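You operate a simulated robot arm through the tools that you are given. There is no shell and no other tool. Be economical: measure what you need, move in short steps, check, and stop when the job is done.

The job below is to be done with a simulated two-armed robot. You get a single attempt, and the scene is never put back.

JOB
Wind the press up, lock it and give it three strokes of grease.
Fine: lock lever tight before you pump; push the empty carriage in last.

It is judged by the outcome, as a careful person would: the job done as asked, and still so three seconds after it is handed in. It fails if anything else is knocked over, pushed out of place, dropped, spilled or broken.

ROBOT AND FRAMES
Two 7-joint arms with two-finger parallel grippers on one trunk, on a base that drives. Base frame: it is fixed to the floor where the robot stands at the start and does not move with it; the origin is under the middle of the robot, x ahead of it, y to its left, z up; the surface under the hand at the start is at about z = 920. Units: mm, degrees, N and s.
The left shoulder is at the start at [80, 131, 947], the right one opposite. With the tool pointing down near the work surface each hand reaches from about 360 to 840 mm from the robot's upright axis, wherever it stands, measured 20 degrees to its own side. Places, roughly: grease pump lever [800, -300, 1100]; jig clamp lever [500, -300, 1000]; press handwheel [600, -100, 1100]; press lock lever [700, -100, 1200]; screw press [800, 100, 1100]; stack carriage [600, 300, 1000]. Payload 1.57 kg a hand.
The TCP of each hand is the grasp point between the finger pads, 30 mm short of the fingertips. In the tool frame z runs along the fingers and y along their closing line. The gripper opens to 110 mm. The fingers are 24 mm wide and 12 mm thick; the gripper's body (48 by 112 mm) begins 78 mm behind the TCP.
Orientation is told as [roll, pitch, yaw] about the base's x, y, z axes, in that order, counted from this pose: with the fingers straight down and closing along the base's y, the tool's x points along the base's -x, its y along +y and its z along -z.

CONTROLS
- The arms move only by the tool step_arm. It takes "left_deltas", "right_deltas" or both (then of equal length, played together; a hand with none holds still); each is a list of rows, each a list of 7 numbers: the shift along the tool's x, y, z in units of 500 mm (1.0 is 500 mm), then the turn, a rotation vector about the tool's x, y, z in units of 60 degrees (1.0 is 60 degrees), then the finger opening in mm, from 0 to 110. In form: [[dx, dy, dz, ax, ay, az, hand], ...]. A call has 1 to 20 rows; each row is the pose to reach, as a shift and turn from the pose commanded when the call began, along the tool's axes at that moment. A call with a number of a shift or a turn outside -1 to 1 is refused whole. Rows are played at 5 a second. More than 50 mm and 8.6 degrees between two rows, or a gripper value outside its range, and nothing of the call is played. A pose out of reach is approached as far as the arm can. The call stops where the force on the tool passes 90 N (or 10 N more than at its start, if that is more) or the arm is blocked; 0.2 s more then pass. The fingers move at their own pace (about 108 mm/s each) and stop on an object; they squeeze with about 39 N. The grip force told is the motor's: it shows also when the fingers shut on nothing. Time passes only in rows, and 0.2 s behind the last, so rows that repeat a pose let the fingers close. It gives the time, the measured TCP pose, the force on the tool (base axes), the opening and the grip force at its end, in the units of the frame above (readings bear some noise), with the torque about the TCP (base axes, N m) and any sound that the robot's microphone picked up, and new pictures: "show" is both (left out), scene, wrist or none (wrist: the cameras of the hands that moved).
- Cameras (640 x 400 px; columns grow to the right, rows downward): "scene" is now at [-52.8, -3.9, 1424.8]; the picture's right is [-0.04, -1.00, 0.00], its down [-0.52, 0.02, -0.85] and it looks along [0.85, -0.04, -0.52] (base axes); focal length 286 px, centre (320, 200). "left" rides on the left gripper at [70, -16, -141] in its tool frame; the picture's right is [0.23, 0.97, 0.00], its down [-0.85, 0.20, -0.48] and it looks along [-0.47, 0.11, 0.88] (tool axes); focal length 222 px, centre (320, 200). "right" rides on the right gripper at [70, 16, -141] in its tool frame; the picture's right is [-0.23, 0.97, 0.00], its down [-0.86, -0.20, -0.48] and it looks along [-0.47, -0.11, 0.88] (tool axes); focal length 222 px, centre (320, 200). There is no depth. A picture from a camera that has moved, and an enlarged one, comes with that camera's place and axes in the base frame and with its lens.
- drive_base(legs): drives the robot by 1 to 6 legs, each [ahead, left, turn to the left] in mm, mm and degrees, along the robot's own axes; the way and the turn of a leg run together, so that a leg with both is an arc; at most 1500 mm and 180 degrees a leg. The arms and the cameras ride along, it lands a little off, and it stops where it bumps. It gives what a move gives, and a new picture of the scene camera.
- head_to(pan, tilt): turns the head with the scene camera to pan (to the left, within 109 degrees either way) and tilt (down, from -29 to 69), counted from straight ahead of the robot. It gives what a move gives, and a new picture of the scene camera.
- close_up(camera, box): a new picture of the part [left, top, right, bottom] of that camera's present view, enlarged. It takes no simulated time.
- sign_off(): hands the job in; it is judged then, once.

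Work in short steps. Places have to be worked out from the pictures, the camera data and where the tool is seen: move nearer, look again, correct. Check each grasp and each placing, and mend what went wrong. You have 120 turns and 260 pictures in all, those below and enlarged ones among them. Open the grippers and draw the arms clear of the work before you hand the job in, unless the task says otherwise; then end with one line.

The tools are called as name(argument=value, ...) on one line, values as JSON. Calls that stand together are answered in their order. step_arm: Moves the arms, as the interface text tells. Its arguments: {"type":"object","properties":{"left_deltas":{"type":"array","items":{"type":"array","items":{"type":"number"}}},"right_deltas":{"type":"array","items":{"type":"array","items":{"type":"number"}}},"show":{"type":"string","enum":["both","scene","wrist","none"]}},"required":[]} The other tools are called the same way: drive_base (legs) drives the base; head_to (pan, tilt) turns the head that bears the scene camera; close_up (camera, box) takes an enlarged picture of a part of a camera's view; sign_off () hands the job in.

At the start:

```text
clock: 0.0
left_position: [704.5, 178.0, 1000.4]
left_ee_rot: [0.0, 0.1, 0.0]
left_contact_force: [0.1, -0.3, 1.1]
left_moment: [0.0, 0.01, 0.0]
left_finger_gap: 109.9
left_finger_force: 0.2
right_position: [511.8, -293.5, 999.5]
right_ee_rot: [0.1, -0.1, 0.0]
right_contact_force: [0.5, -0.1, 0.1]
right_moment: [0.0, -0.04, -0.01]
right_finger_gap: 109.9
right_finger_force: 0.0
robot x, y, heading: [0.4, -3.4, 0.1]
head pan, tilt: [-2.5, 31.4]
```

scene: 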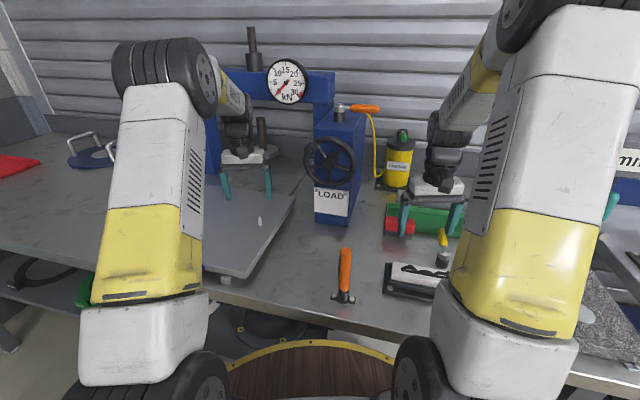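
right: 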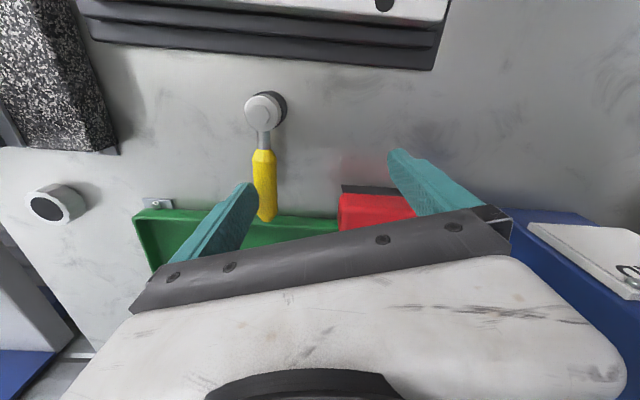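
left: 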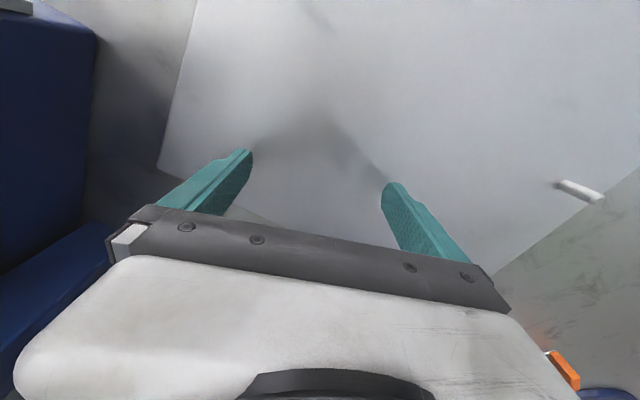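

The scene shows the blue press with a gauge, a handwheel with a LOAD label, an orange lock lever and a yellow grease can. I'll enlarge the main parts first.

close_up(camera="scene", box=[260, 40, 440, 240])

close_up(camera="scene", box=[180, 10, 340, 110])

close_up(camera="scene", box=[0, 80, 340, 330])

```text
2.00 times, centred on (350, 140) of scene
camera zoom: at [-52.8, -3.9, 1424.8], right [-0.04, -1.0, 0.0], down [-0.52, 0.02, -0.85], along [0.85, -0.04, -0.52], focal length 573 px, centre (260, 320)
```

zoom: 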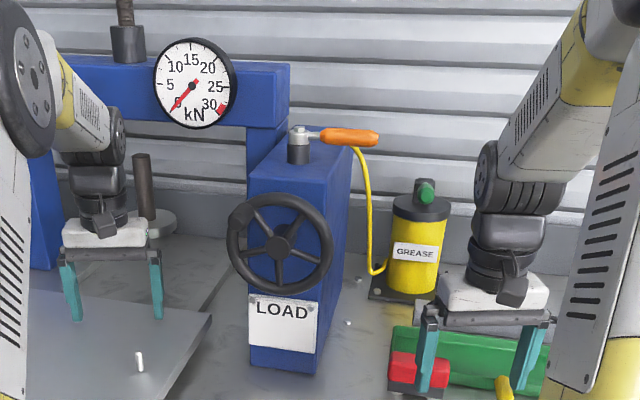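

```text
4.00 times, centred on (260, 60) of scene
camera zoom: at [-52.8, -3.9, 1424.8], right [-0.04, -1.0, 0.0], down [-0.52, 0.02, -0.85], along [0.85, -0.04, -0.52], focal length 1146 px, centre (560, 760)
```

zoom: 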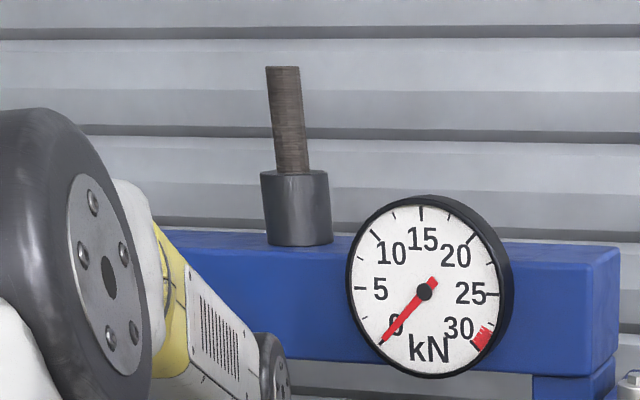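

```text
1.60 times, centred on (170, 205) of scene
camera zoom: at [-52.8, -3.9, 1424.8], right [-0.04, -1.0, 0.0], down [-0.52, 0.02, -0.85], along [0.85, -0.04, -0.52], focal length 458 px, centre (560, 192)
```

zoom: 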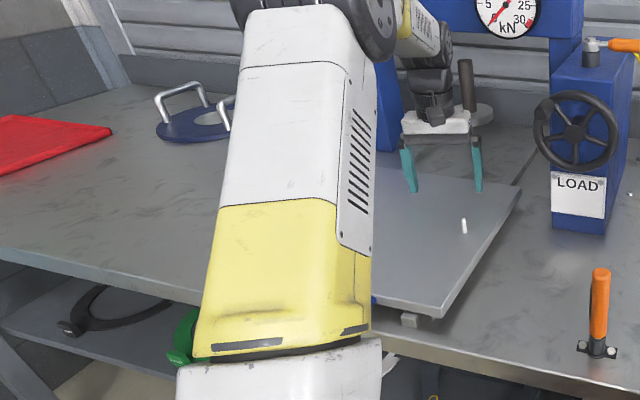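

The gauge is at 0, and a sign is cut off at the right edge. I'll pan the head both ways to find any instructions.

head_to(pan=-50, tilt=25)

head_to(pan=45, tilt=30)

```text
clock: 1.1
left_position: [704.2, 178.5, 999.5]
left_ee_rot: [0.0, 0.0, -0.1]
left_contact_force: [-0.5, 0.2, -0.5]
left_moment: [0.02, 0.0, 0.01]
left_finger_gap: 109.9
left_finger_force: 0.0
right_position: [513.5, -293.3, 999.2]
right_ee_rot: [0.0, 0.1, 0.1]
right_contact_force: [0.0, 0.2, 0.1]
right_moment: [-0.03, 0.02, 0.0]
right_finger_gap: 110.0
right_finger_force: 0.1
robot x, y, heading: [1.1, 1.9, 0.3]
head pan, tilt: [-50.0, 25.0]
camera scene: at [-83.3, -70.6, 1435.1], right [-0.77, -0.64, 0.0], down [-0.27, 0.32, -0.91], along [0.58, -0.69, -0.42], focal length 286 px, centre (320, 200)
```

scene: 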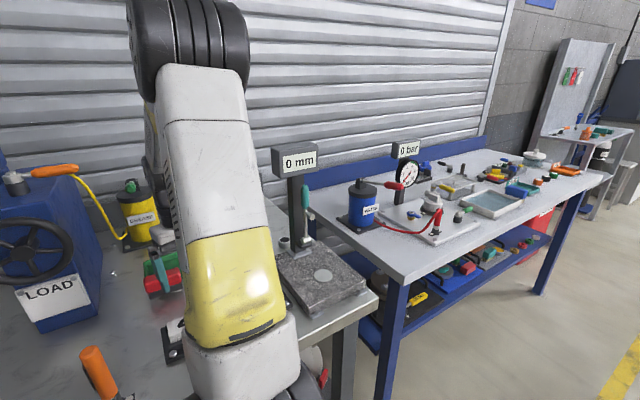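

```text
clock: 2.9
left_position: [704.1, 177.6, 998.9]
left_ee_rot: [0.1, 0.0, 0.1]
left_contact_force: [-0.4, -0.7, 0.2]
left_moment: [-0.01, 0.01, -0.01]
left_finger_gap: 109.9
left_finger_force: 0.0
right_position: [512.7, -292.5, 999.6]
right_ee_rot: [0.0, 0.0, 0.0]
right_contact_force: [-0.2, 1.0, -0.4]
right_moment: [0.02, 0.03, 0.05]
right_finger_gap: 110.1
right_finger_force: 0.1
robot x, y, heading: [1.1, -0.1, -0.2]
head pan, tilt: [45.0, 30.0]
camera scene: at [-78.6, 63.9, 1427.1], right [0.71, -0.71, 0.0], down [-0.35, -0.35, -0.87], along [0.61, 0.61, -0.5], focal length 286 px, centre (320, 200)
```

scene: 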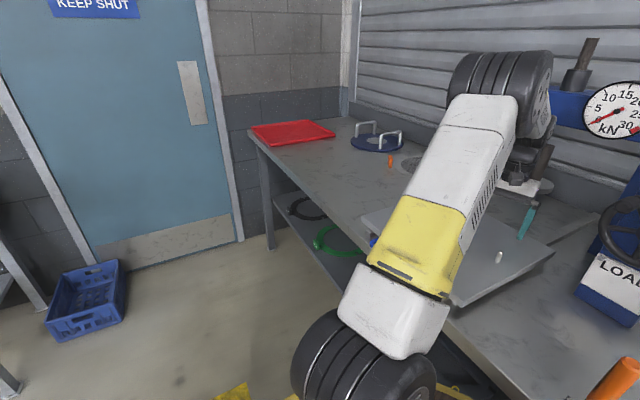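

I'll bring the head back to the centre and look down, to study the orange lever at the table edge, the carriage rails and the gauge.

head_to(pan=5, tilt=40)

close_up(camera="scene", box=[180, 40, 480, 240])

close_up(camera="scene", box=[280, 170, 440, 290])

close_up(camera="scene", box=[400, 90, 520, 250])

```text
clock: 3.9
left_position: [704.7, 177.9, 1001.2]
left_ee_rot: [0.1, -0.1, 0.1]
left_contact_force: [0.0, 0.0, 0.1]
left_moment: [0.04, 0.0, 0.0]
left_finger_gap: 110.2
left_finger_force: 0.1
right_position: [513.5, -291.6, 999.6]
right_ee_rot: [-0.1, 0.0, 0.0]
right_contact_force: [0.2, 0.0, -0.2]
right_moment: [-0.03, 0.0, -0.02]
right_finger_gap: 109.8
right_finger_force: 0.1
robot x, y, heading: [0.9, 1.5, 0.2]
head pan, tilt: [5.0, 40.0]
camera scene: at [-57.9, 7.5, 1411.8], right [0.09, -1.0, 0.0], down [-0.64, -0.06, -0.77], along [0.76, 0.07, -0.64], focal length 286 px, centre (320, 200)
```

scene: 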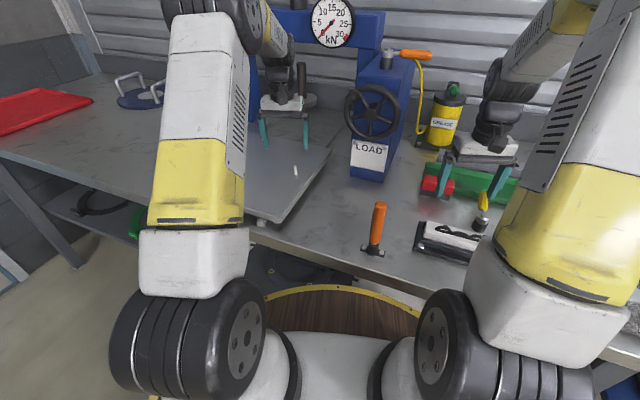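

```text
2.00 times, centred on (330, 140) of scene
camera zoom: at [-57.9, 7.5, 1411.8], right [0.09, -1.0, 0.0], down [-0.64, -0.06, -0.77], along [0.76, 0.07, -0.64], focal length 573 px, centre (300, 320)
```

zoom: 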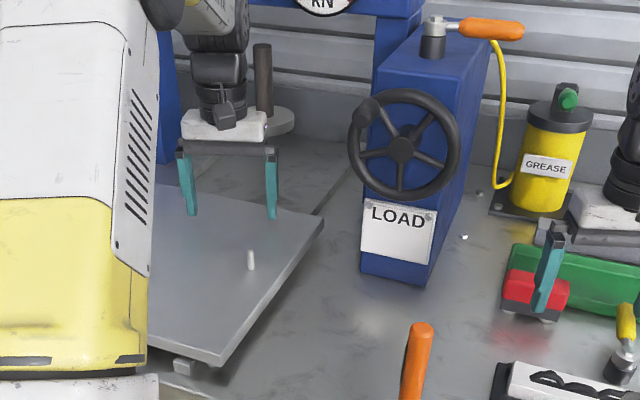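

```text
3.33 times, centred on (360, 230) of scene
camera zoom: at [-57.9, 7.5, 1411.8], right [0.09, -1.0, 0.0], down [-0.64, -0.06, -0.77], along [0.76, 0.07, -0.64], focal length 955 px, centre (187, 100)
```

zoom: 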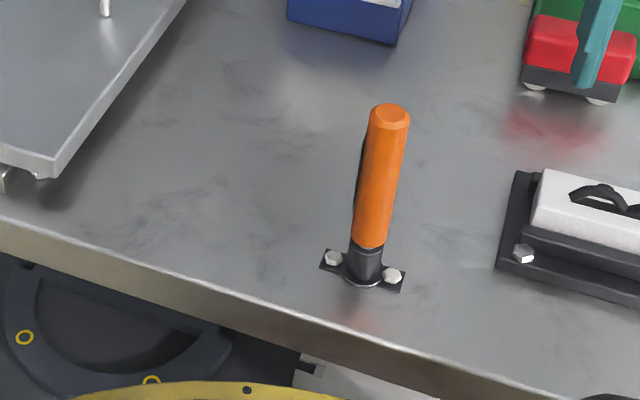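

```text
2.50 times, centred on (460, 170) of scene
camera zoom: at [-57.9, 7.5, 1411.8], right [0.09, -1.0, 0.0], down [-0.64, -0.06, -0.77], along [0.76, 0.07, -0.64], focal length 716 px, centre (-30, 275)
```

zoom: 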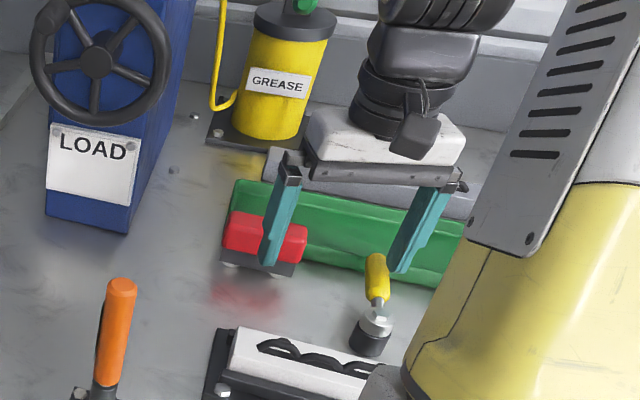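

I'll tilt the head up to read the gauge at high magnification.

head_to(pan=0, tilt=20)

close_up(camera="scene", box=[255, 100, 335, 160])

close_up(camera="scene", box=[300, 130, 430, 230])

```text
clock: 4.8
left_position: [703.9, 178.1, 999.8]
left_ee_rot: [0.0, -0.1, 0.1]
left_contact_force: [-0.5, -0.6, 0.3]
left_moment: [0.0, 0.01, 0.0]
left_finger_gap: 109.9
left_finger_force: 0.0
right_position: [513.9, -292.6, 999.3]
right_ee_rot: [0.1, 0.0, 0.0]
right_contact_force: [0.0, -0.5, -0.2]
right_moment: [-0.01, 0.01, 0.01]
right_finger_gap: 110.1
right_finger_force: 0.1
robot x, y, heading: [-1.6, 0.7, -0.2]
head pan, tilt: [0.0, 20.0]
camera scene: at [-49.5, 0.0, 1443.1], right [0.0, -1.0, 0.0], down [-0.34, 0.0, -0.94], along [0.94, 0.0, -0.34], focal length 286 px, centre (320, 200)
```

scene: 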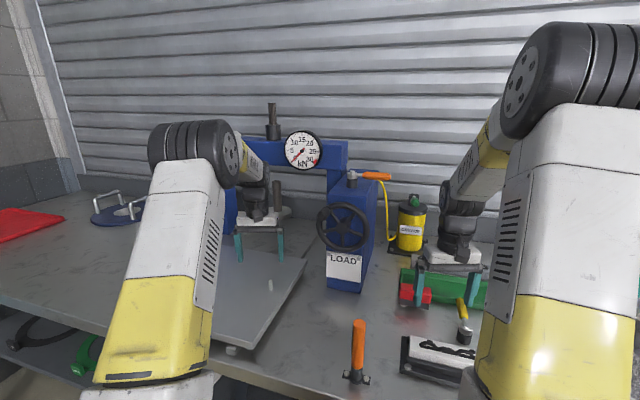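

```text
6.67 times, centred on (295, 130) of scene
camera zoom: at [-49.5, 0.0, 1443.1], right [0.0, -1.0, 0.0], down [-0.34, 0.0, -0.94], along [0.94, 0.0, -0.34], focal length 1909 px, centre (487, 667)
```

zoom: 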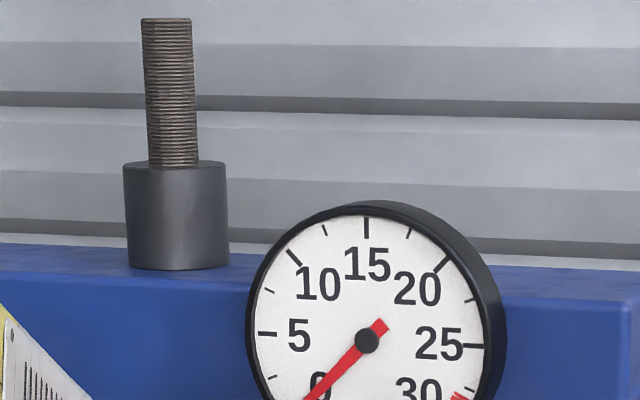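

```text
4.00 times, centred on (365, 180) of scene
camera zoom: at [-49.5, 0.0, 1443.1], right [0.0, -1.0, 0.0], down [-0.34, 0.0, -0.94], along [0.94, 0.0, -0.34], focal length 1146 px, centre (140, 280)
```

zoom: 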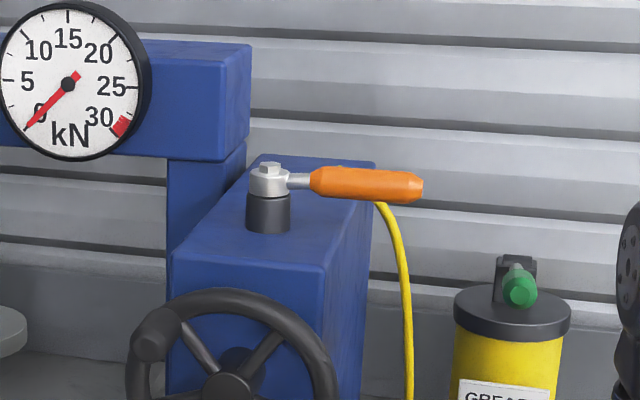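

My estimates so far: wheel about (580,-55,1145), press box front x≈630 with its top at z≈1208, and lock hub about (694,-86,1235). I'll lift the right hand and pitch it forward so its camera faces the wheel.

step_arm(right_deltas=[[0, 0, -0.09, 0, 0, 0, 110], [0, 0, -0.18, 0, 0, 0, 110], [0.02, 0.01, -0.26, 0, -0.14, 0, 60], [0.04, 0.04, -0.33, 0, -0.28, 0, 30], [0.06, 0.08, -0.38, 0, -0.42, 0, 0], [0.08, 0.13, -0.4, 0, -0.56, 0, 0], [0.1, 0.18, -0.4, 0, -0.7, 0, 0], [0.12, 0.23, -0.4, 0, -0.84, 0, 0], [0.14, 0.28, -0.4, 0, -0.97, 0, 0], [0.16, 0.32, -0.4, 0, -1.0, 0, 0]])

```text
clock: 7.0
left_position: [705.3, 176.3, 998.4]
left_ee_rot: [0.0, 0.0, 0.0]
left_contact_force: [-0.1, -0.6, 0.0]
left_moment: [0.01, -0.01, -0.03]
left_finger_gap: 110.1
left_finger_force: 0.2
right_position: [441.2, -130.1, 1217.8]
right_ee_rot: [0.0, -59.9, 0.0]
right_contact_force: [0.4, 0.0, -0.4]
right_moment: [0.02, 0.0, 0.0]
right_finger_gap: 0.0
right_finger_force: 20.8
right hand out of reach, approached as far as the arm can: row 9, 10
robot x, y, heading: [1.6, 0.9, 0.1]
head pan, tilt: [0.0, 20.0]
camera scene: at [-49.4, -0.2, 1443.2], right [0.0, -1.0, 0.0], down [-0.34, 0.0, -0.94], along [0.94, 0.0, -0.34], focal length 286 px, centre (320, 200)
camera right: at [284.4, -114.3, 1229.4], right [0.11, 0.97, 0.2], down [0.01, -0.2, 0.98], along [0.99, -0.11, -0.04], focal length 222 px, centre (320, 200)
```

scene: 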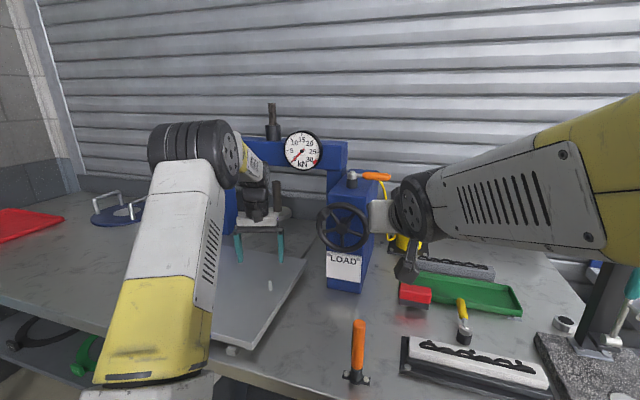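
right: 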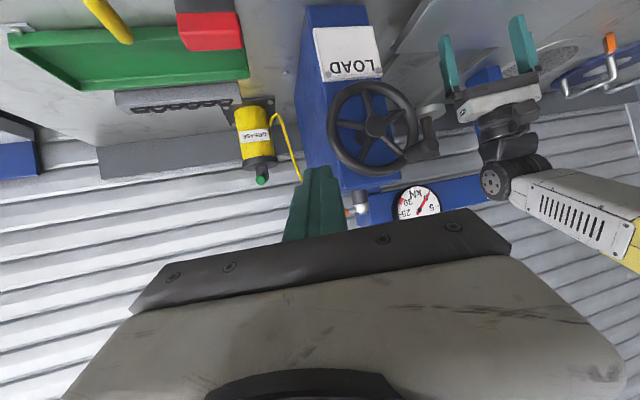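

The wheel hub triangulates to about (587,-54,1139). I'll enlarge the knob and the wheel in the wrist view.

close_up(camera="right", box=[300, 50, 460, 220])

close_up(camera="right", box=[210, 60, 370, 190])

close_up(camera="right", box=[380, 0, 640, 130])

close_up(camera="scene", box=[300, 160, 430, 270])

```text
2.35 times, centred on (380, 135) of right
camera zoom: at [284.4, -114.3, 1229.4], right [0.11, 0.97, 0.2], down [0.01, -0.2, 0.98], along [0.99, -0.11, -0.04], focal length 523 px, centre (179, 353)
```

zoom: 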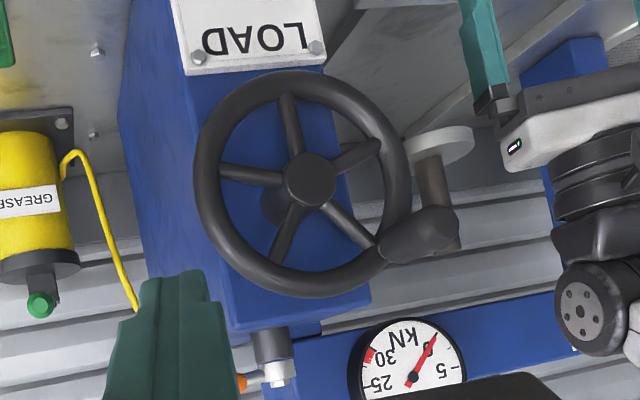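

```text
3.08 times, centred on (290, 125) of right
camera zoom: at [284.4, -114.3, 1229.4], right [0.11, 0.97, 0.2], down [0.01, -0.2, 0.98], along [0.99, -0.11, -0.04], focal length 684 px, centre (412, 431)
```

zoom: 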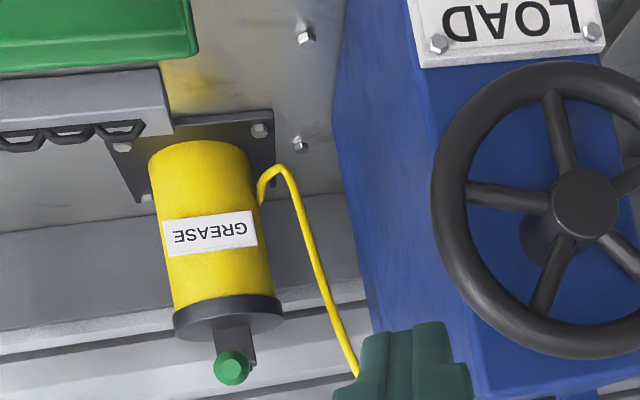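

```text
2.46 times, centred on (510, 65) of right
camera zoom: at [284.4, -114.3, 1229.4], right [0.11, 0.97, 0.2], down [0.01, -0.2, 0.98], along [0.99, -0.11, -0.04], focal length 547 px, centre (-148, 532)
```

zoom: 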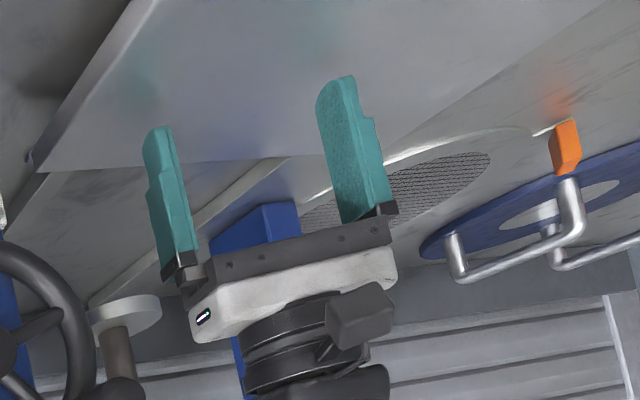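

```text
3.64 times, centred on (365, 215) of scene
camera zoom: at [-49.4, -0.2, 1443.2], right [0.0, -1.0, 0.0], down [-0.34, 0.0, -0.94], along [0.94, 0.0, -0.34], focal length 1041 px, centre (156, 146)
```

zoom: 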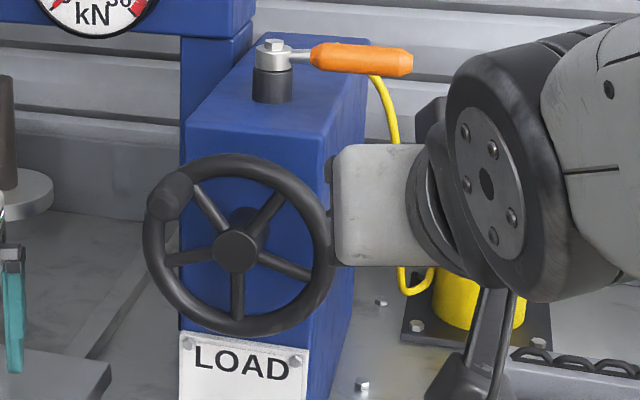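

Rim radius is about 60 mm, with five spokes and the knob at upper left. I'll put the closed fingers between two spokes on the right side and orbit them, so first I move to a pre-insert pose at pitch -75.

step_arm(right_deltas=[[-0.005, 0.03, 0.05, 0, -0.08, 0, 0], [-0.01, 0.05, 0.09, 0, -0.16, 0, 0], [-0.018, 0.07, 0.13, 0, -0.25, 0, 0], [-0.0226, 0.086, 0.167, 0, -0.25, 0, 0], [-0.0226, 0.086, 0.167, 0, -0.25, 0, 0]])

```text
clock: 8.2
left_position: [703.8, 177.7, 999.1]
left_ee_rot: [0.0, -0.1, 0.1]
left_contact_force: [-0.5, -0.1, -0.2]
left_moment: [-0.02, -0.04, 0.0]
left_finger_gap: 109.6
left_finger_force: 0.1
right_position: [539.2, -82.6, 1197.8]
right_ee_rot: [0.5, -75.0, -0.4]
right_contact_force: [-0.5, -0.4, 0.6]
right_moment: [0.01, -0.04, 0.03]
right_finger_gap: 0.0
right_finger_force: 20.3
right hand out of reach, approached as far as the arm can: row 1, 2, 3, 4, 5
robot x, y, heading: [-3.3, -2.7, -0.1]
head pan, tilt: [0.0, 20.0]
camera scene: at [-70.2, 58.6, 1443.0], right [0.63, -0.78, 0.0], down [-0.27, -0.22, -0.94], along [0.73, 0.59, -0.34], focal length 286 px, centre (320, 200)
camera right: at [384.2, -65.2, 1168.8], right [0.06, 0.97, 0.22], down [-0.24, -0.2, 0.95], along [0.97, -0.11, 0.22], focal length 222 px, centre (320, 200)
```

scene: 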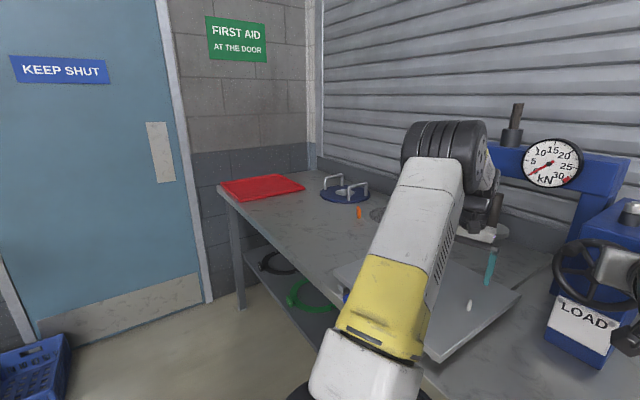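
right: 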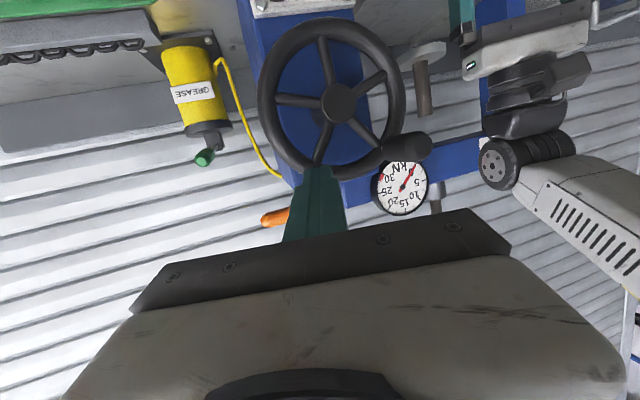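

The camera data shows the head was turned, perhaps pushed by the right arm folding in close. The arm is cramped, so I'll drive back 150 mm and then re-aim the head.

drive_base(legs=[[-150, 0, 0]])

head_to(pan=0, tilt=28)

```text
clock: 9.6
left_position: [548.0, 181.3, 1000.4]
left_ee_rot: [0.0, 0.0, 0.3]
left_contact_force: [-0.5, -0.9, -0.1]
left_moment: [0.03, 0.01, -0.01]
left_finger_gap: 109.8
left_finger_force: 0.1
right_position: [387.0, -88.4, 1190.7]
right_ee_rot: [7.1, -73.5, -7.5]
right_contact_force: [0.1, 0.3, 0.8]
right_moment: [-0.04, 0.01, 0.0]
right_finger_gap: 0.2
right_finger_force: 21.1
robot x, y, heading: [-154.3, 0.3, 0.1]
head pan, tilt: [0.0, 20.0]
camera scene: at [-212.6, 36.3, 1439.5], right [0.4, -0.92, 0.0], down [-0.35, -0.15, -0.93], along [0.85, 0.37, -0.38], focal length 286 px, centre (320, 200)
```

scene: 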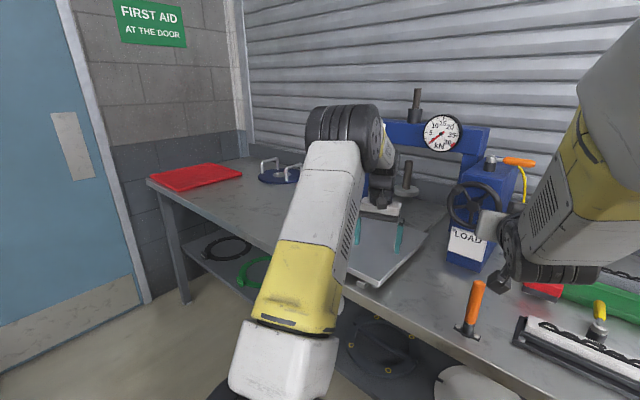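

```text
clock: 10.2
left_position: [548.1, 181.3, 999.6]
left_ee_rot: [0.0, 0.0, 0.3]
left_contact_force: [0.7, -0.8, 0.0]
left_moment: [0.01, 0.0, 0.02]
left_finger_gap: 110.0
left_finger_force: 0.1
right_position: [387.5, -88.1, 1190.9]
right_ee_rot: [7.2, -73.5, -7.4]
right_contact_force: [0.5, 0.7, 0.1]
right_moment: [0.02, 0.01, -0.03]
right_finger_gap: 0.0
right_finger_force: 21.1
robot x, y, heading: [-151.7, 3.7, 0.5]
head pan, tilt: [0.0, 28.0]
camera scene: at [-206.4, -0.6, 1430.3], right [0.01, -1.0, 0.0], down [-0.47, 0.0, -0.88], along [0.88, 0.0, -0.47], focal length 286 px, centre (320, 200)
```

scene: 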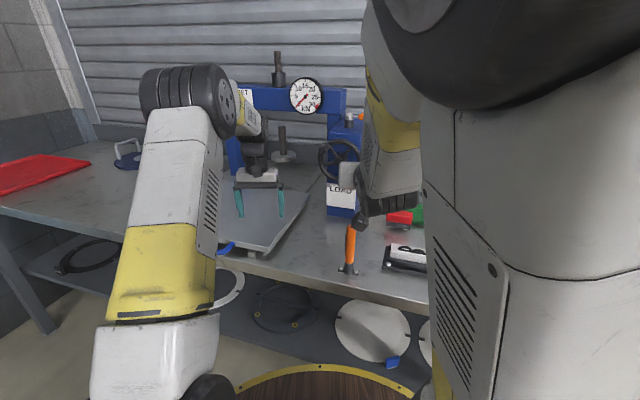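

The head is centred again. I'll extend the right hand forward along its fingers to unfold the elbow, then check the pose.

step_arm(right_deltas=[[0, 0, 0.06, 0, 0, 0, 0], [0, 0, 0.12, 0, 0, 0, 0], [0, 0, 0.18, 0, 0, 0, 0], [0, 0, 0.18, 0, 0, 0, 0]])

```text
clock: 11.2
left_position: [549.1, 181.0, 999.9]
left_ee_rot: [-0.1, 0.1, 0.3]
left_contact_force: [-0.3, -0.5, -0.3]
left_moment: [-0.01, 0.02, 0.0]
left_finger_gap: 110.1
left_finger_force: 0.0
right_position: [475.3, -87.2, 1166.8]
right_ee_rot: [7.2, -73.5, -7.5]
right_contact_force: [-0.1, 0.6, -0.1]
right_moment: [0.02, 0.01, 0.02]
right_finger_gap: 0.0
right_finger_force: 21.9
robot x, y, heading: [-153.5, -1.3, 0.3]
head pan, tilt: [0.0, 28.0]
camera scene: at [-206.5, -0.6, 1430.3], right [0.01, -1.0, 0.0], down [-0.47, 0.0, -0.88], along [0.88, 0.0, -0.47], focal length 286 px, centre (320, 200)
camera right: at [319.7, -69.9, 1141.2], right [0.07, 0.96, 0.25], down [-0.22, -0.23, 0.95], along [0.97, -0.12, 0.2], focal length 222 px, centre (320, 200)
```

scene: 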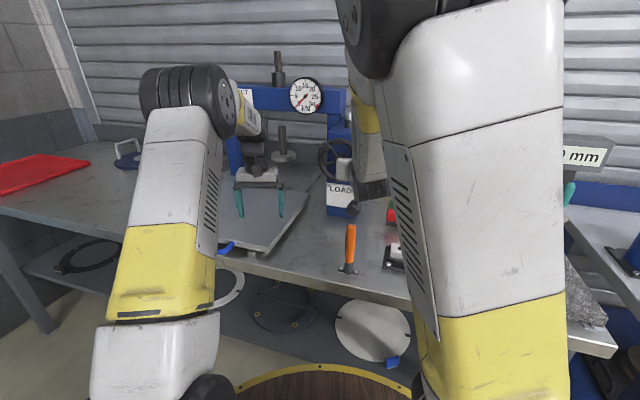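
right: 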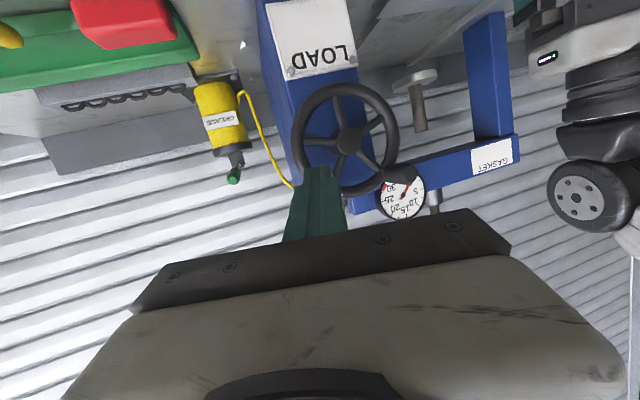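

The hub is confirmed at (587,-54,1137). I'll enlarge the view to choose the spoke gap.

close_up(camera="right", box=[270, 60, 430, 220])

```text
2.50 times, centred on (350, 140) of right
camera zoom: at [319.7, -69.9, 1141.2], right [0.07, 0.96, 0.25], down [-0.22, -0.23, 0.95], along [0.97, -0.12, 0.2], focal length 555 px, centre (245, 350)
```

zoom: 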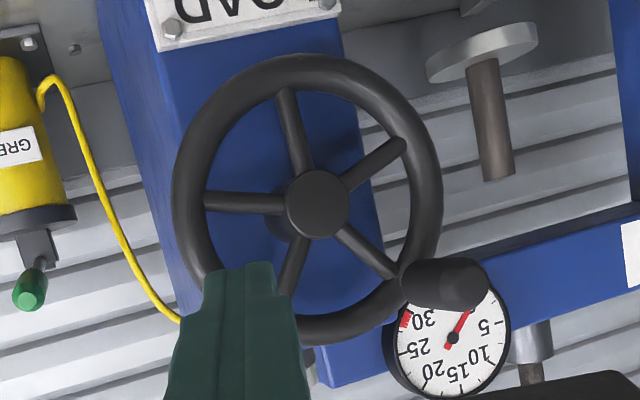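

The gap toward -y and slightly up is clear, and the fingers are nearly aimed at it. I'll shift up 16 mm and go forward until the tips are just short of the wheel plane.

step_arm(right_deltas=[[-0.032, -0.002, 0.03, 0, 0, 0, 0], [-0.032, -0.002, 0.07, 0, 0, 0, 0], [-0.032, -0.002, 0.11, 0, 0, 0, 0], [-0.032, -0.002, 0.11, 0, 0, 0, 0]], show="wrist")

close_up(camera="right", box=[270, 60, 430, 220])

```text
clock: 12.2
left_position: [547.6, 181.0, 1000.7]
left_ee_rot: [0.0, 0.0, 0.4]
left_contact_force: [-0.8, 0.4, 0.0]
left_moment: [0.02, 0.03, -0.01]
left_finger_gap: 110.0
left_finger_force: 0.0
right_position: [532.9, -89.6, 1165.7]
right_ee_rot: [7.3, -73.4, -7.4]
right_contact_force: [0.2, -1.1, 0.0]
right_moment: [-0.01, 0.01, 0.01]
right_finger_gap: 0.0
right_finger_force: 21.4
robot x, y, heading: [-154.2, -2.8, 0.5]
head pan, tilt: [0.0, 28.0]
camera right: at [377.8, -72.1, 1140.3], right [0.07, 0.96, 0.25], down [-0.22, -0.23, 0.95], along [0.97, -0.12, 0.2], focal length 222 px, centre (320, 200)
```

right: 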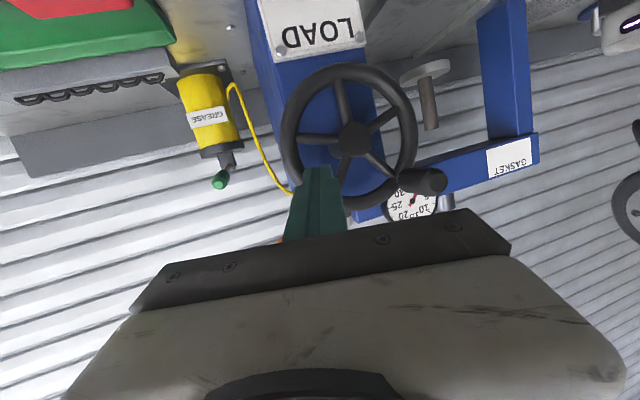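

```text
2.50 times, centred on (350, 140) of right
camera zoom: at [377.8, -72.1, 1140.3], right [0.07, 0.96, 0.25], down [-0.22, -0.23, 0.95], along [0.97, -0.12, 0.2], focal length 555 px, centre (245, 350)
```

zoom: 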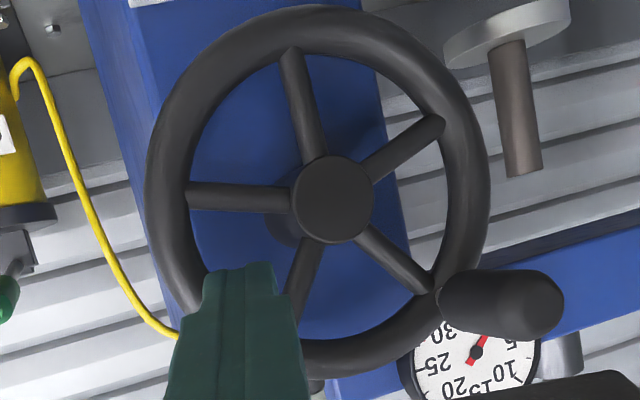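

It's aligned. I'll insert another 38 mm along the fingers.

step_arm(right_deltas=[[0, 0, 0.02, 0, 0, 0, 0], [0, 0, 0.045, 0, 0, 0, 0], [0, 0, 0.07, 0, 0, 0, 0], [0, 0, 0.07, 0, 0, 0, 0]], show="wrist")

close_up(camera="right", box=[250, 20, 450, 220])

```text
clock: 12.8
left_position: [543.8, 179.9, 1001.9]
left_ee_rot: [-0.1, -0.2, 0.2]
left_contact_force: [0.3, 0.4, 0.6]
left_moment: [0.0, 0.01, 0.01]
left_finger_gap: 110.0
left_finger_force: 0.1
right_position: [540.8, -92.6, 1157.5]
right_ee_rot: [7.7, -72.9, -8.3]
right_contact_force: [-69.8, -0.8, 11.9]
right_moment: [-0.11, -0.51, -0.83]
right_finger_gap: 0.0
right_finger_force: 21.6
robot x, y, heading: [-156.5, -0.7, 0.2]
head pan, tilt: [0.0, 28.0]
stopped in row 2 (right hand): the force on the tool passed its limit at 117 N (the readings are from after the stop); the commanded pose is now the measured one
camera right: at [384.7, -73.1, 1133.5], right [0.08, 0.96, 0.26], down [-0.21, -0.23, 0.95], along [0.97, -0.13, 0.18], focal length 222 px, centre (320, 200)
```

right: 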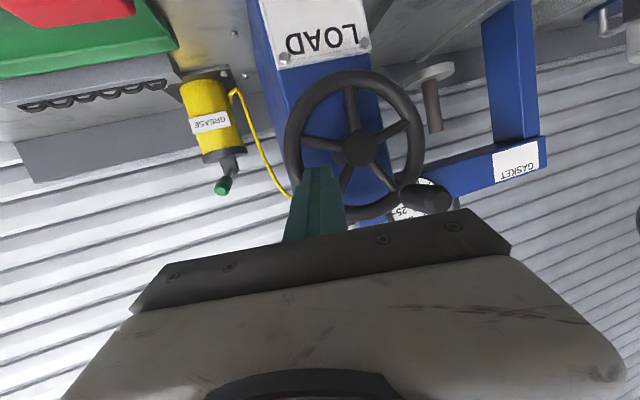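

```text
2.00 times, centred on (350, 120) of right
camera zoom: at [384.7, -73.1, 1133.5], right [0.08, 0.96, 0.26], down [-0.21, -0.23, 0.95], along [0.97, -0.13, 0.18], focal length 444 px, centre (260, 360)
```

zoom: 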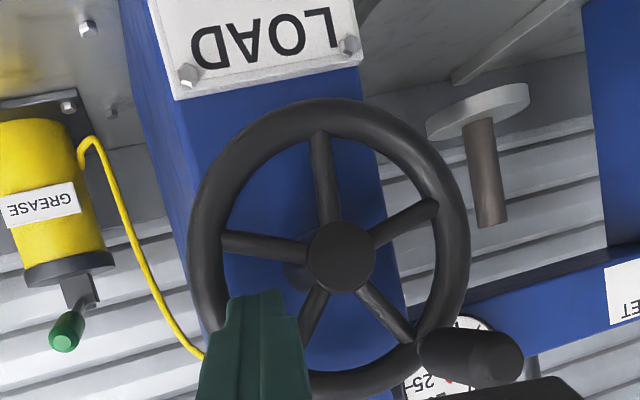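

The fingertips caught the rim, because the gap is too tight for two closed fingers. I'll back off and grip the crank knob instead (about y -23, z 1180, tip x≈530), moving in front of it with the fingers open.

step_arm(right_deltas=[[0, 0, -0.06, 0, 0, 0, 0], [0, 0, -0.13, 0, 0, 0, 30], [-0.012, 0.05, -0.13, 0, 0, 0, 60], [-0.024, 0.1, -0.13, 0, 0, 0, 60], [-0.0366, 0.14, -0.13, 0, 0, 0, 60], [-0.0366, 0.14, -0.13, 0, 0, 0, 60]], show="wrist")

close_up(camera="right", box=[220, 50, 420, 250])

close_up(camera="scene", box=[270, 70, 380, 230])

```text
clock: 14.2
left_position: [546.8, 180.9, 1000.2]
left_ee_rot: [0.0, 0.1, 0.2]
left_contact_force: [0.5, -0.9, -1.1]
left_moment: [0.0, -0.02, -0.01]
left_finger_gap: 110.1
left_finger_force: 0.1
right_position: [490.4, -21.5, 1197.4]
right_ee_rot: [7.7, -73.0, -8.2]
right_contact_force: [0.0, 0.0, 0.5]
right_moment: [-0.01, 0.02, 0.02]
right_finger_gap: 60.3
right_finger_force: 0.1
robot x, y, heading: [-156.9, 0.1, 0.3]
head pan, tilt: [0.0, 28.0]
camera right: at [335.1, -2.3, 1173.4], right [0.08, 0.96, 0.26], down [-0.21, -0.23, 0.95], along [0.97, -0.13, 0.19], focal length 222 px, centre (320, 200)
```

right: 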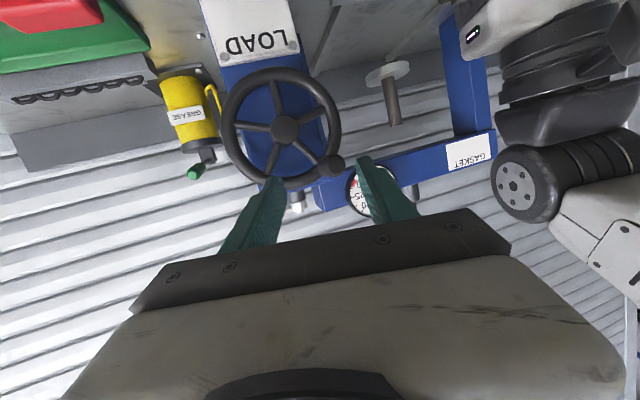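

```text
2.00 times, centred on (320, 150) of right
camera zoom: at [335.1, -2.3, 1173.4], right [0.08, 0.96, 0.26], down [-0.21, -0.23, 0.95], along [0.97, -0.13, 0.19], focal length 444 px, centre (320, 300)
```

zoom: 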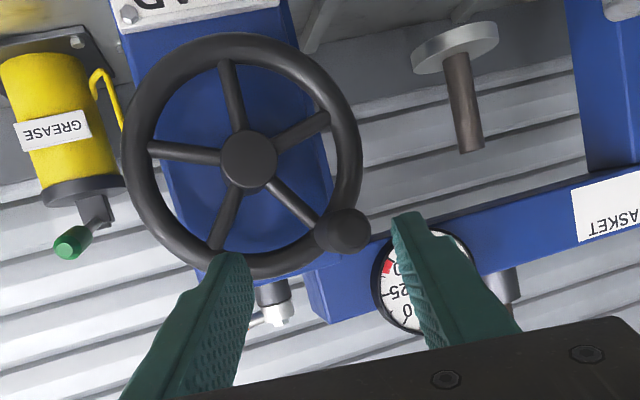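

```text
2.50 times, centred on (325, 150) of scene
camera zoom: at [-207.5, -0.6, 1430.3], right [0.0, -1.0, 0.0], down [-0.47, 0.0, -0.88], along [0.88, 0.0, -0.47], focal length 716 px, centre (308, 325)
```

zoom: 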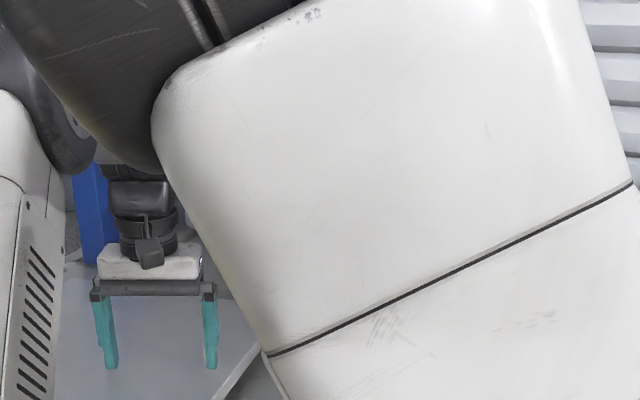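

The knob sits between the fingers, at about y -18, z 1183. I'll advance 48 mm and close on it.

step_arm(right_deltas=[[-0.002, 0.006, 0.04, 0, 0, 0, 60], [-0.002, 0.006, 0.07, 0, 0, 0, 60], [-0.002, 0.006, 0.094, 0, 0, 0, 60], [-0.002, 0.006, 0.094, 0, 0, 0, 0], [-0.002, 0.006, 0.094, 0, 0, 0, 0], [-0.002, 0.006, 0.094, 0, 0, 0, 0]], show="wrist")

close_up(camera="right", box=[220, 50, 420, 250])

```text
clock: 15.6
left_position: [546.3, 181.6, 999.6]
left_ee_rot: [0.1, -0.1, 0.2]
left_contact_force: [0.4, -0.2, 0.0]
left_moment: [0.03, 0.02, -0.04]
left_finger_gap: 109.9
left_finger_force: 0.1
right_position: [536.1, -14.2, 1187.5]
right_ee_rot: [7.8, -73.5, -8.1]
right_contact_force: [-10.2, 16.5, 19.2]
right_moment: [0.07, -0.09, -0.01]
right_finger_gap: 27.5
right_finger_force: 38.1
robot x, y, heading: [-156.7, 0.2, 0.6]
head pan, tilt: [0.0, 28.0]
camera right: at [380.4, 3.4, 1162.2], right [0.07, 0.96, 0.26], down [-0.22, -0.23, 0.95], along [0.97, -0.12, 0.19], focal length 222 px, centre (320, 200)
```

right: 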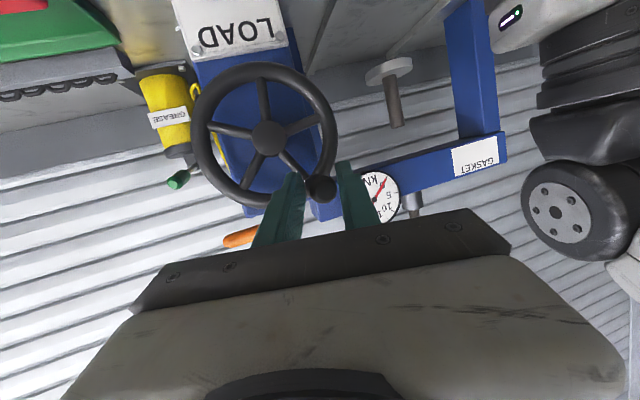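

```text
2.00 times, centred on (320, 150) of right
camera zoom: at [380.4, 3.4, 1162.2], right [0.07, 0.96, 0.26], down [-0.22, -0.23, 0.95], along [0.97, -0.12, 0.19], focal length 444 px, centre (320, 300)
```

zoom: 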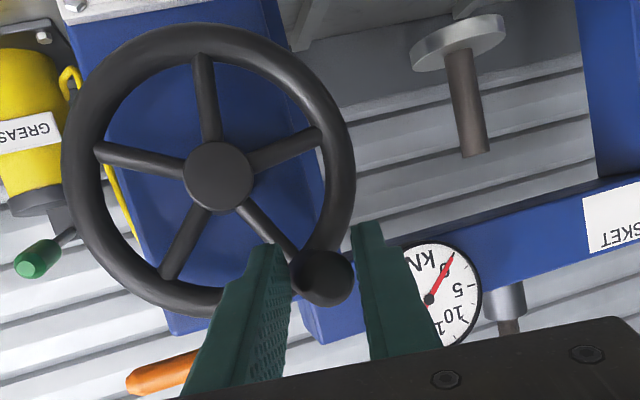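

The knob is gripped at 27.5 mm. I'll orbit about 30° clockwise as seen from the robot as a test, and watch the forces and the gauge.

step_arm(right_deltas=[[-0.0085, -0.013, -0.0024, 0, 0, 0, 0], [-0.0156, -0.0262, -0.0044, 0, 0, 0, 0], [-0.021, -0.041, -0.0058, 0, 0, 0, 0], [-0.024, -0.0558, -0.0064, 0, 0, 0, 0]], show="wrist")

close_up(camera="right", box=[220, 50, 420, 250])

```text
clock: 16.6
left_position: [543.6, 182.5, 1002.0]
left_ee_rot: [-0.2, -0.1, 0.2]
left_contact_force: [0.4, 0.2, -0.8]
left_moment: [0.03, -0.01, -0.02]
left_finger_gap: 109.9
left_finger_force: 0.1
right_position: [529.0, -42.6, 1193.8]
right_ee_rot: [7.1, -72.7, -7.3]
right_contact_force: [-76.9, 25.2, 3.0]
right_moment: [-0.05, -0.22, -0.23]
right_finger_gap: 28.5
right_finger_force: 38.2
robot x, y, heading: [-154.4, 0.3, 0.1]
head pan, tilt: [0.0, 28.0]
camera right: at [374.7, -24.8, 1170.7], right [0.08, 0.96, 0.25], down [-0.21, -0.23, 0.95], along [0.98, -0.12, 0.18], focal length 222 px, centre (320, 200)
```

right: 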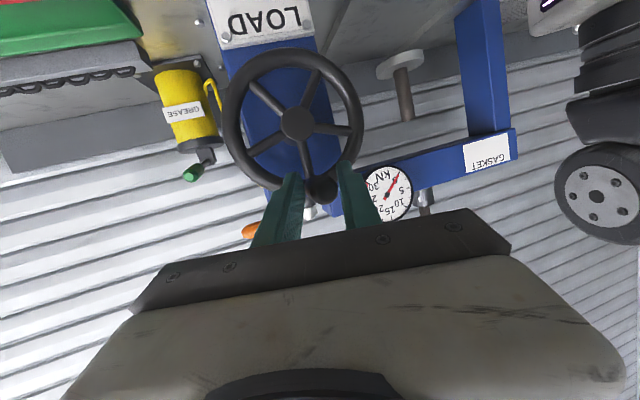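

```text
2.00 times, centred on (320, 150) of right
camera zoom: at [374.7, -24.8, 1170.7], right [0.08, 0.96, 0.25], down [-0.21, -0.23, 0.95], along [0.98, -0.12, 0.18], focal length 444 px, centre (320, 300)
```

zoom: 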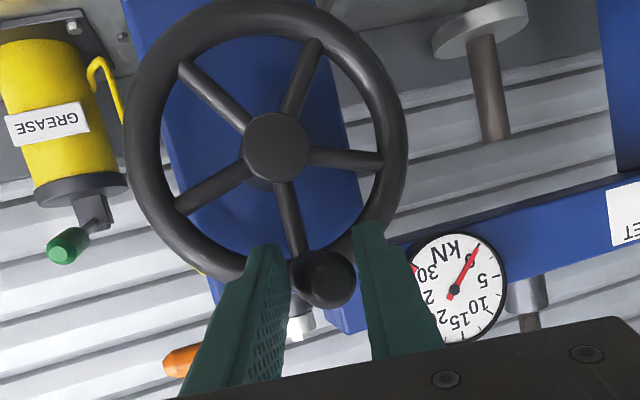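

The wheel turned about 28° freely; the -x force is the fingertips pressing on the rim. I'll back off 8 mm and continue the orbit to the 90° position.

step_arm(right_deltas=[[0, 0, -0.016, 0, 0, 0, 0], [-0.0013, -0.0246, -0.016, 0, 0, 0, 0], [0.0024, -0.049, -0.0148, 0, 0, 0, 0], [0.0108, -0.072, -0.012, 0, 0, 0, 0], [0.0236, -0.0928, -0.008, 0, 0, 0, 0], [0.0402, -0.11, -0.003, 0, 0, 0, 0], [0.06, -0.1238, 0.003, 0, 0, 0, 0], [0.082, -0.1326, 0.0098, 0, 0, 0, 0], [0.1056, -0.1364, 0.0168, 0, 0, 0, 0]], show="wrist")

close_up(camera="right", box=[220, 50, 480, 250])

```text
clock: 18.6
left_position: [544.9, 183.0, 1001.4]
left_ee_rot: [0.0, -0.2, 0.2]
left_contact_force: [-0.7, 0.0, 0.1]
left_moment: [-0.01, 0.01, 0.01]
left_finger_gap: 110.0
left_finger_force: 0.1
right_position: [524.9, -100.2, 1141.2]
right_ee_rot: [7.4, -73.1, -6.7]
right_contact_force: [-70.9, 48.6, 1.7]
right_moment: [0.17, 0.12, -0.11]
right_finger_gap: 32.5
right_finger_force: 40.7
robot x, y, heading: [-158.9, 1.1, 0.2]
head pan, tilt: [0.0, 28.0]
camera right: at [368.7, -85.3, 1116.3], right [0.06, 0.97, 0.25], down [-0.21, -0.24, 0.95], along [0.98, -0.11, 0.19], focal length 222 px, centre (320, 200)
```

right: 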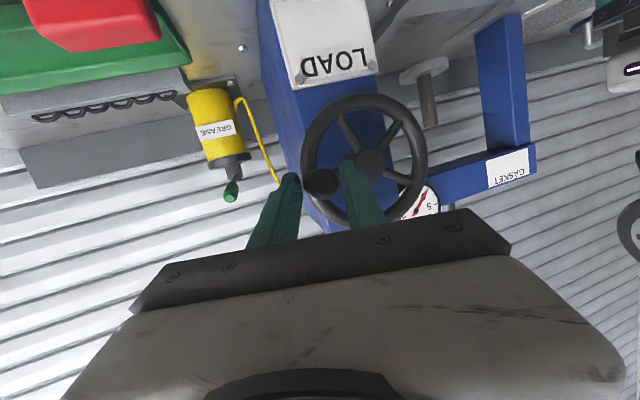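

```text
2.00 times, centred on (350, 150) of right
camera zoom: at [368.7, -85.3, 1116.3], right [0.06, 0.97, 0.25], down [-0.21, -0.24, 0.95], along [0.98, -0.11, 0.19], focal length 444 px, centre (260, 300)
```

zoom: 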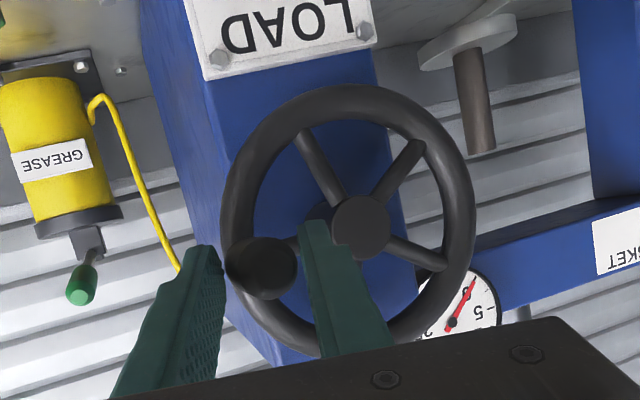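

The gripper forces and knob positions fit a press yawed about 15° clockwise: the knob circle has centre y≈-43 in front of the wheel and R≈59. I'll open, yaw the hand -15° to match the wheel axis, and re-grip on target.

step_arm(right_deltas=[[0.002, 0.024, 0.0, 0, 0, 0, 50], [0.002, 0.024, 0.0, 0, 0, 0, 50], [0.002, 0.024, 0.003, 0.12, -0.004, 0.035, 50], [0.002, 0.024, 0.003, 0.24, -0.009, 0.071, 50], [0.002, 0.024, 0.003, 0.24, -0.009, 0.071, 50], [0.002, 0.024, 0.003, 0.24, -0.009, 0.071, 50]], show="wrist")

close_up(camera="right", box=[220, 50, 480, 250])

```text
clock: 20.0
left_position: [547.0, 181.1, 999.6]
left_ee_rot: [0.0, 0.1, 0.2]
left_contact_force: [1.2, -0.9, 0.0]
left_moment: [0.02, -0.01, 0.03]
left_finger_gap: 110.3
left_finger_force: 0.1
right_position: [530.8, -100.4, 1138.3]
right_ee_rot: [7.4, -73.2, -23.1]
right_contact_force: [0.1, 0.3, -0.3]
right_moment: [-0.01, 0.0, 0.01]
right_finger_gap: 50.1
right_finger_force: 0.1
robot x, y, heading: [-157.2, -1.1, 0.2]
head pan, tilt: [0.0, 28.0]
camera right: at [384.9, -42.4, 1114.9], right [0.33, 0.91, 0.25], down [-0.27, -0.17, 0.95], along [0.91, -0.38, 0.19], focal length 222 px, centre (320, 200)
```

right: 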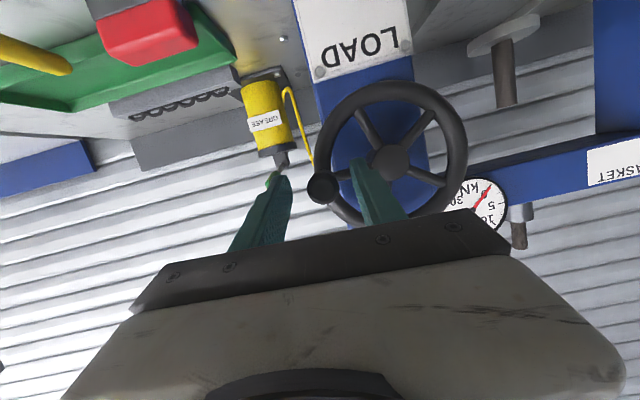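

```text
2.00 times, centred on (350, 150) of right
camera zoom: at [384.9, -42.4, 1114.9], right [0.33, 0.91, 0.25], down [-0.27, -0.17, 0.95], along [0.91, -0.38, 0.19], focal length 444 px, centre (260, 300)
```

zoom: 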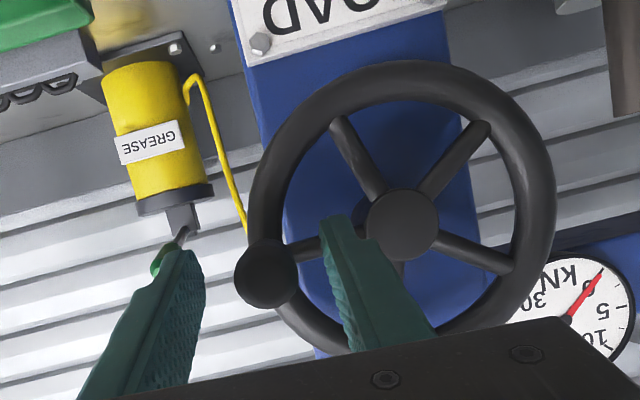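

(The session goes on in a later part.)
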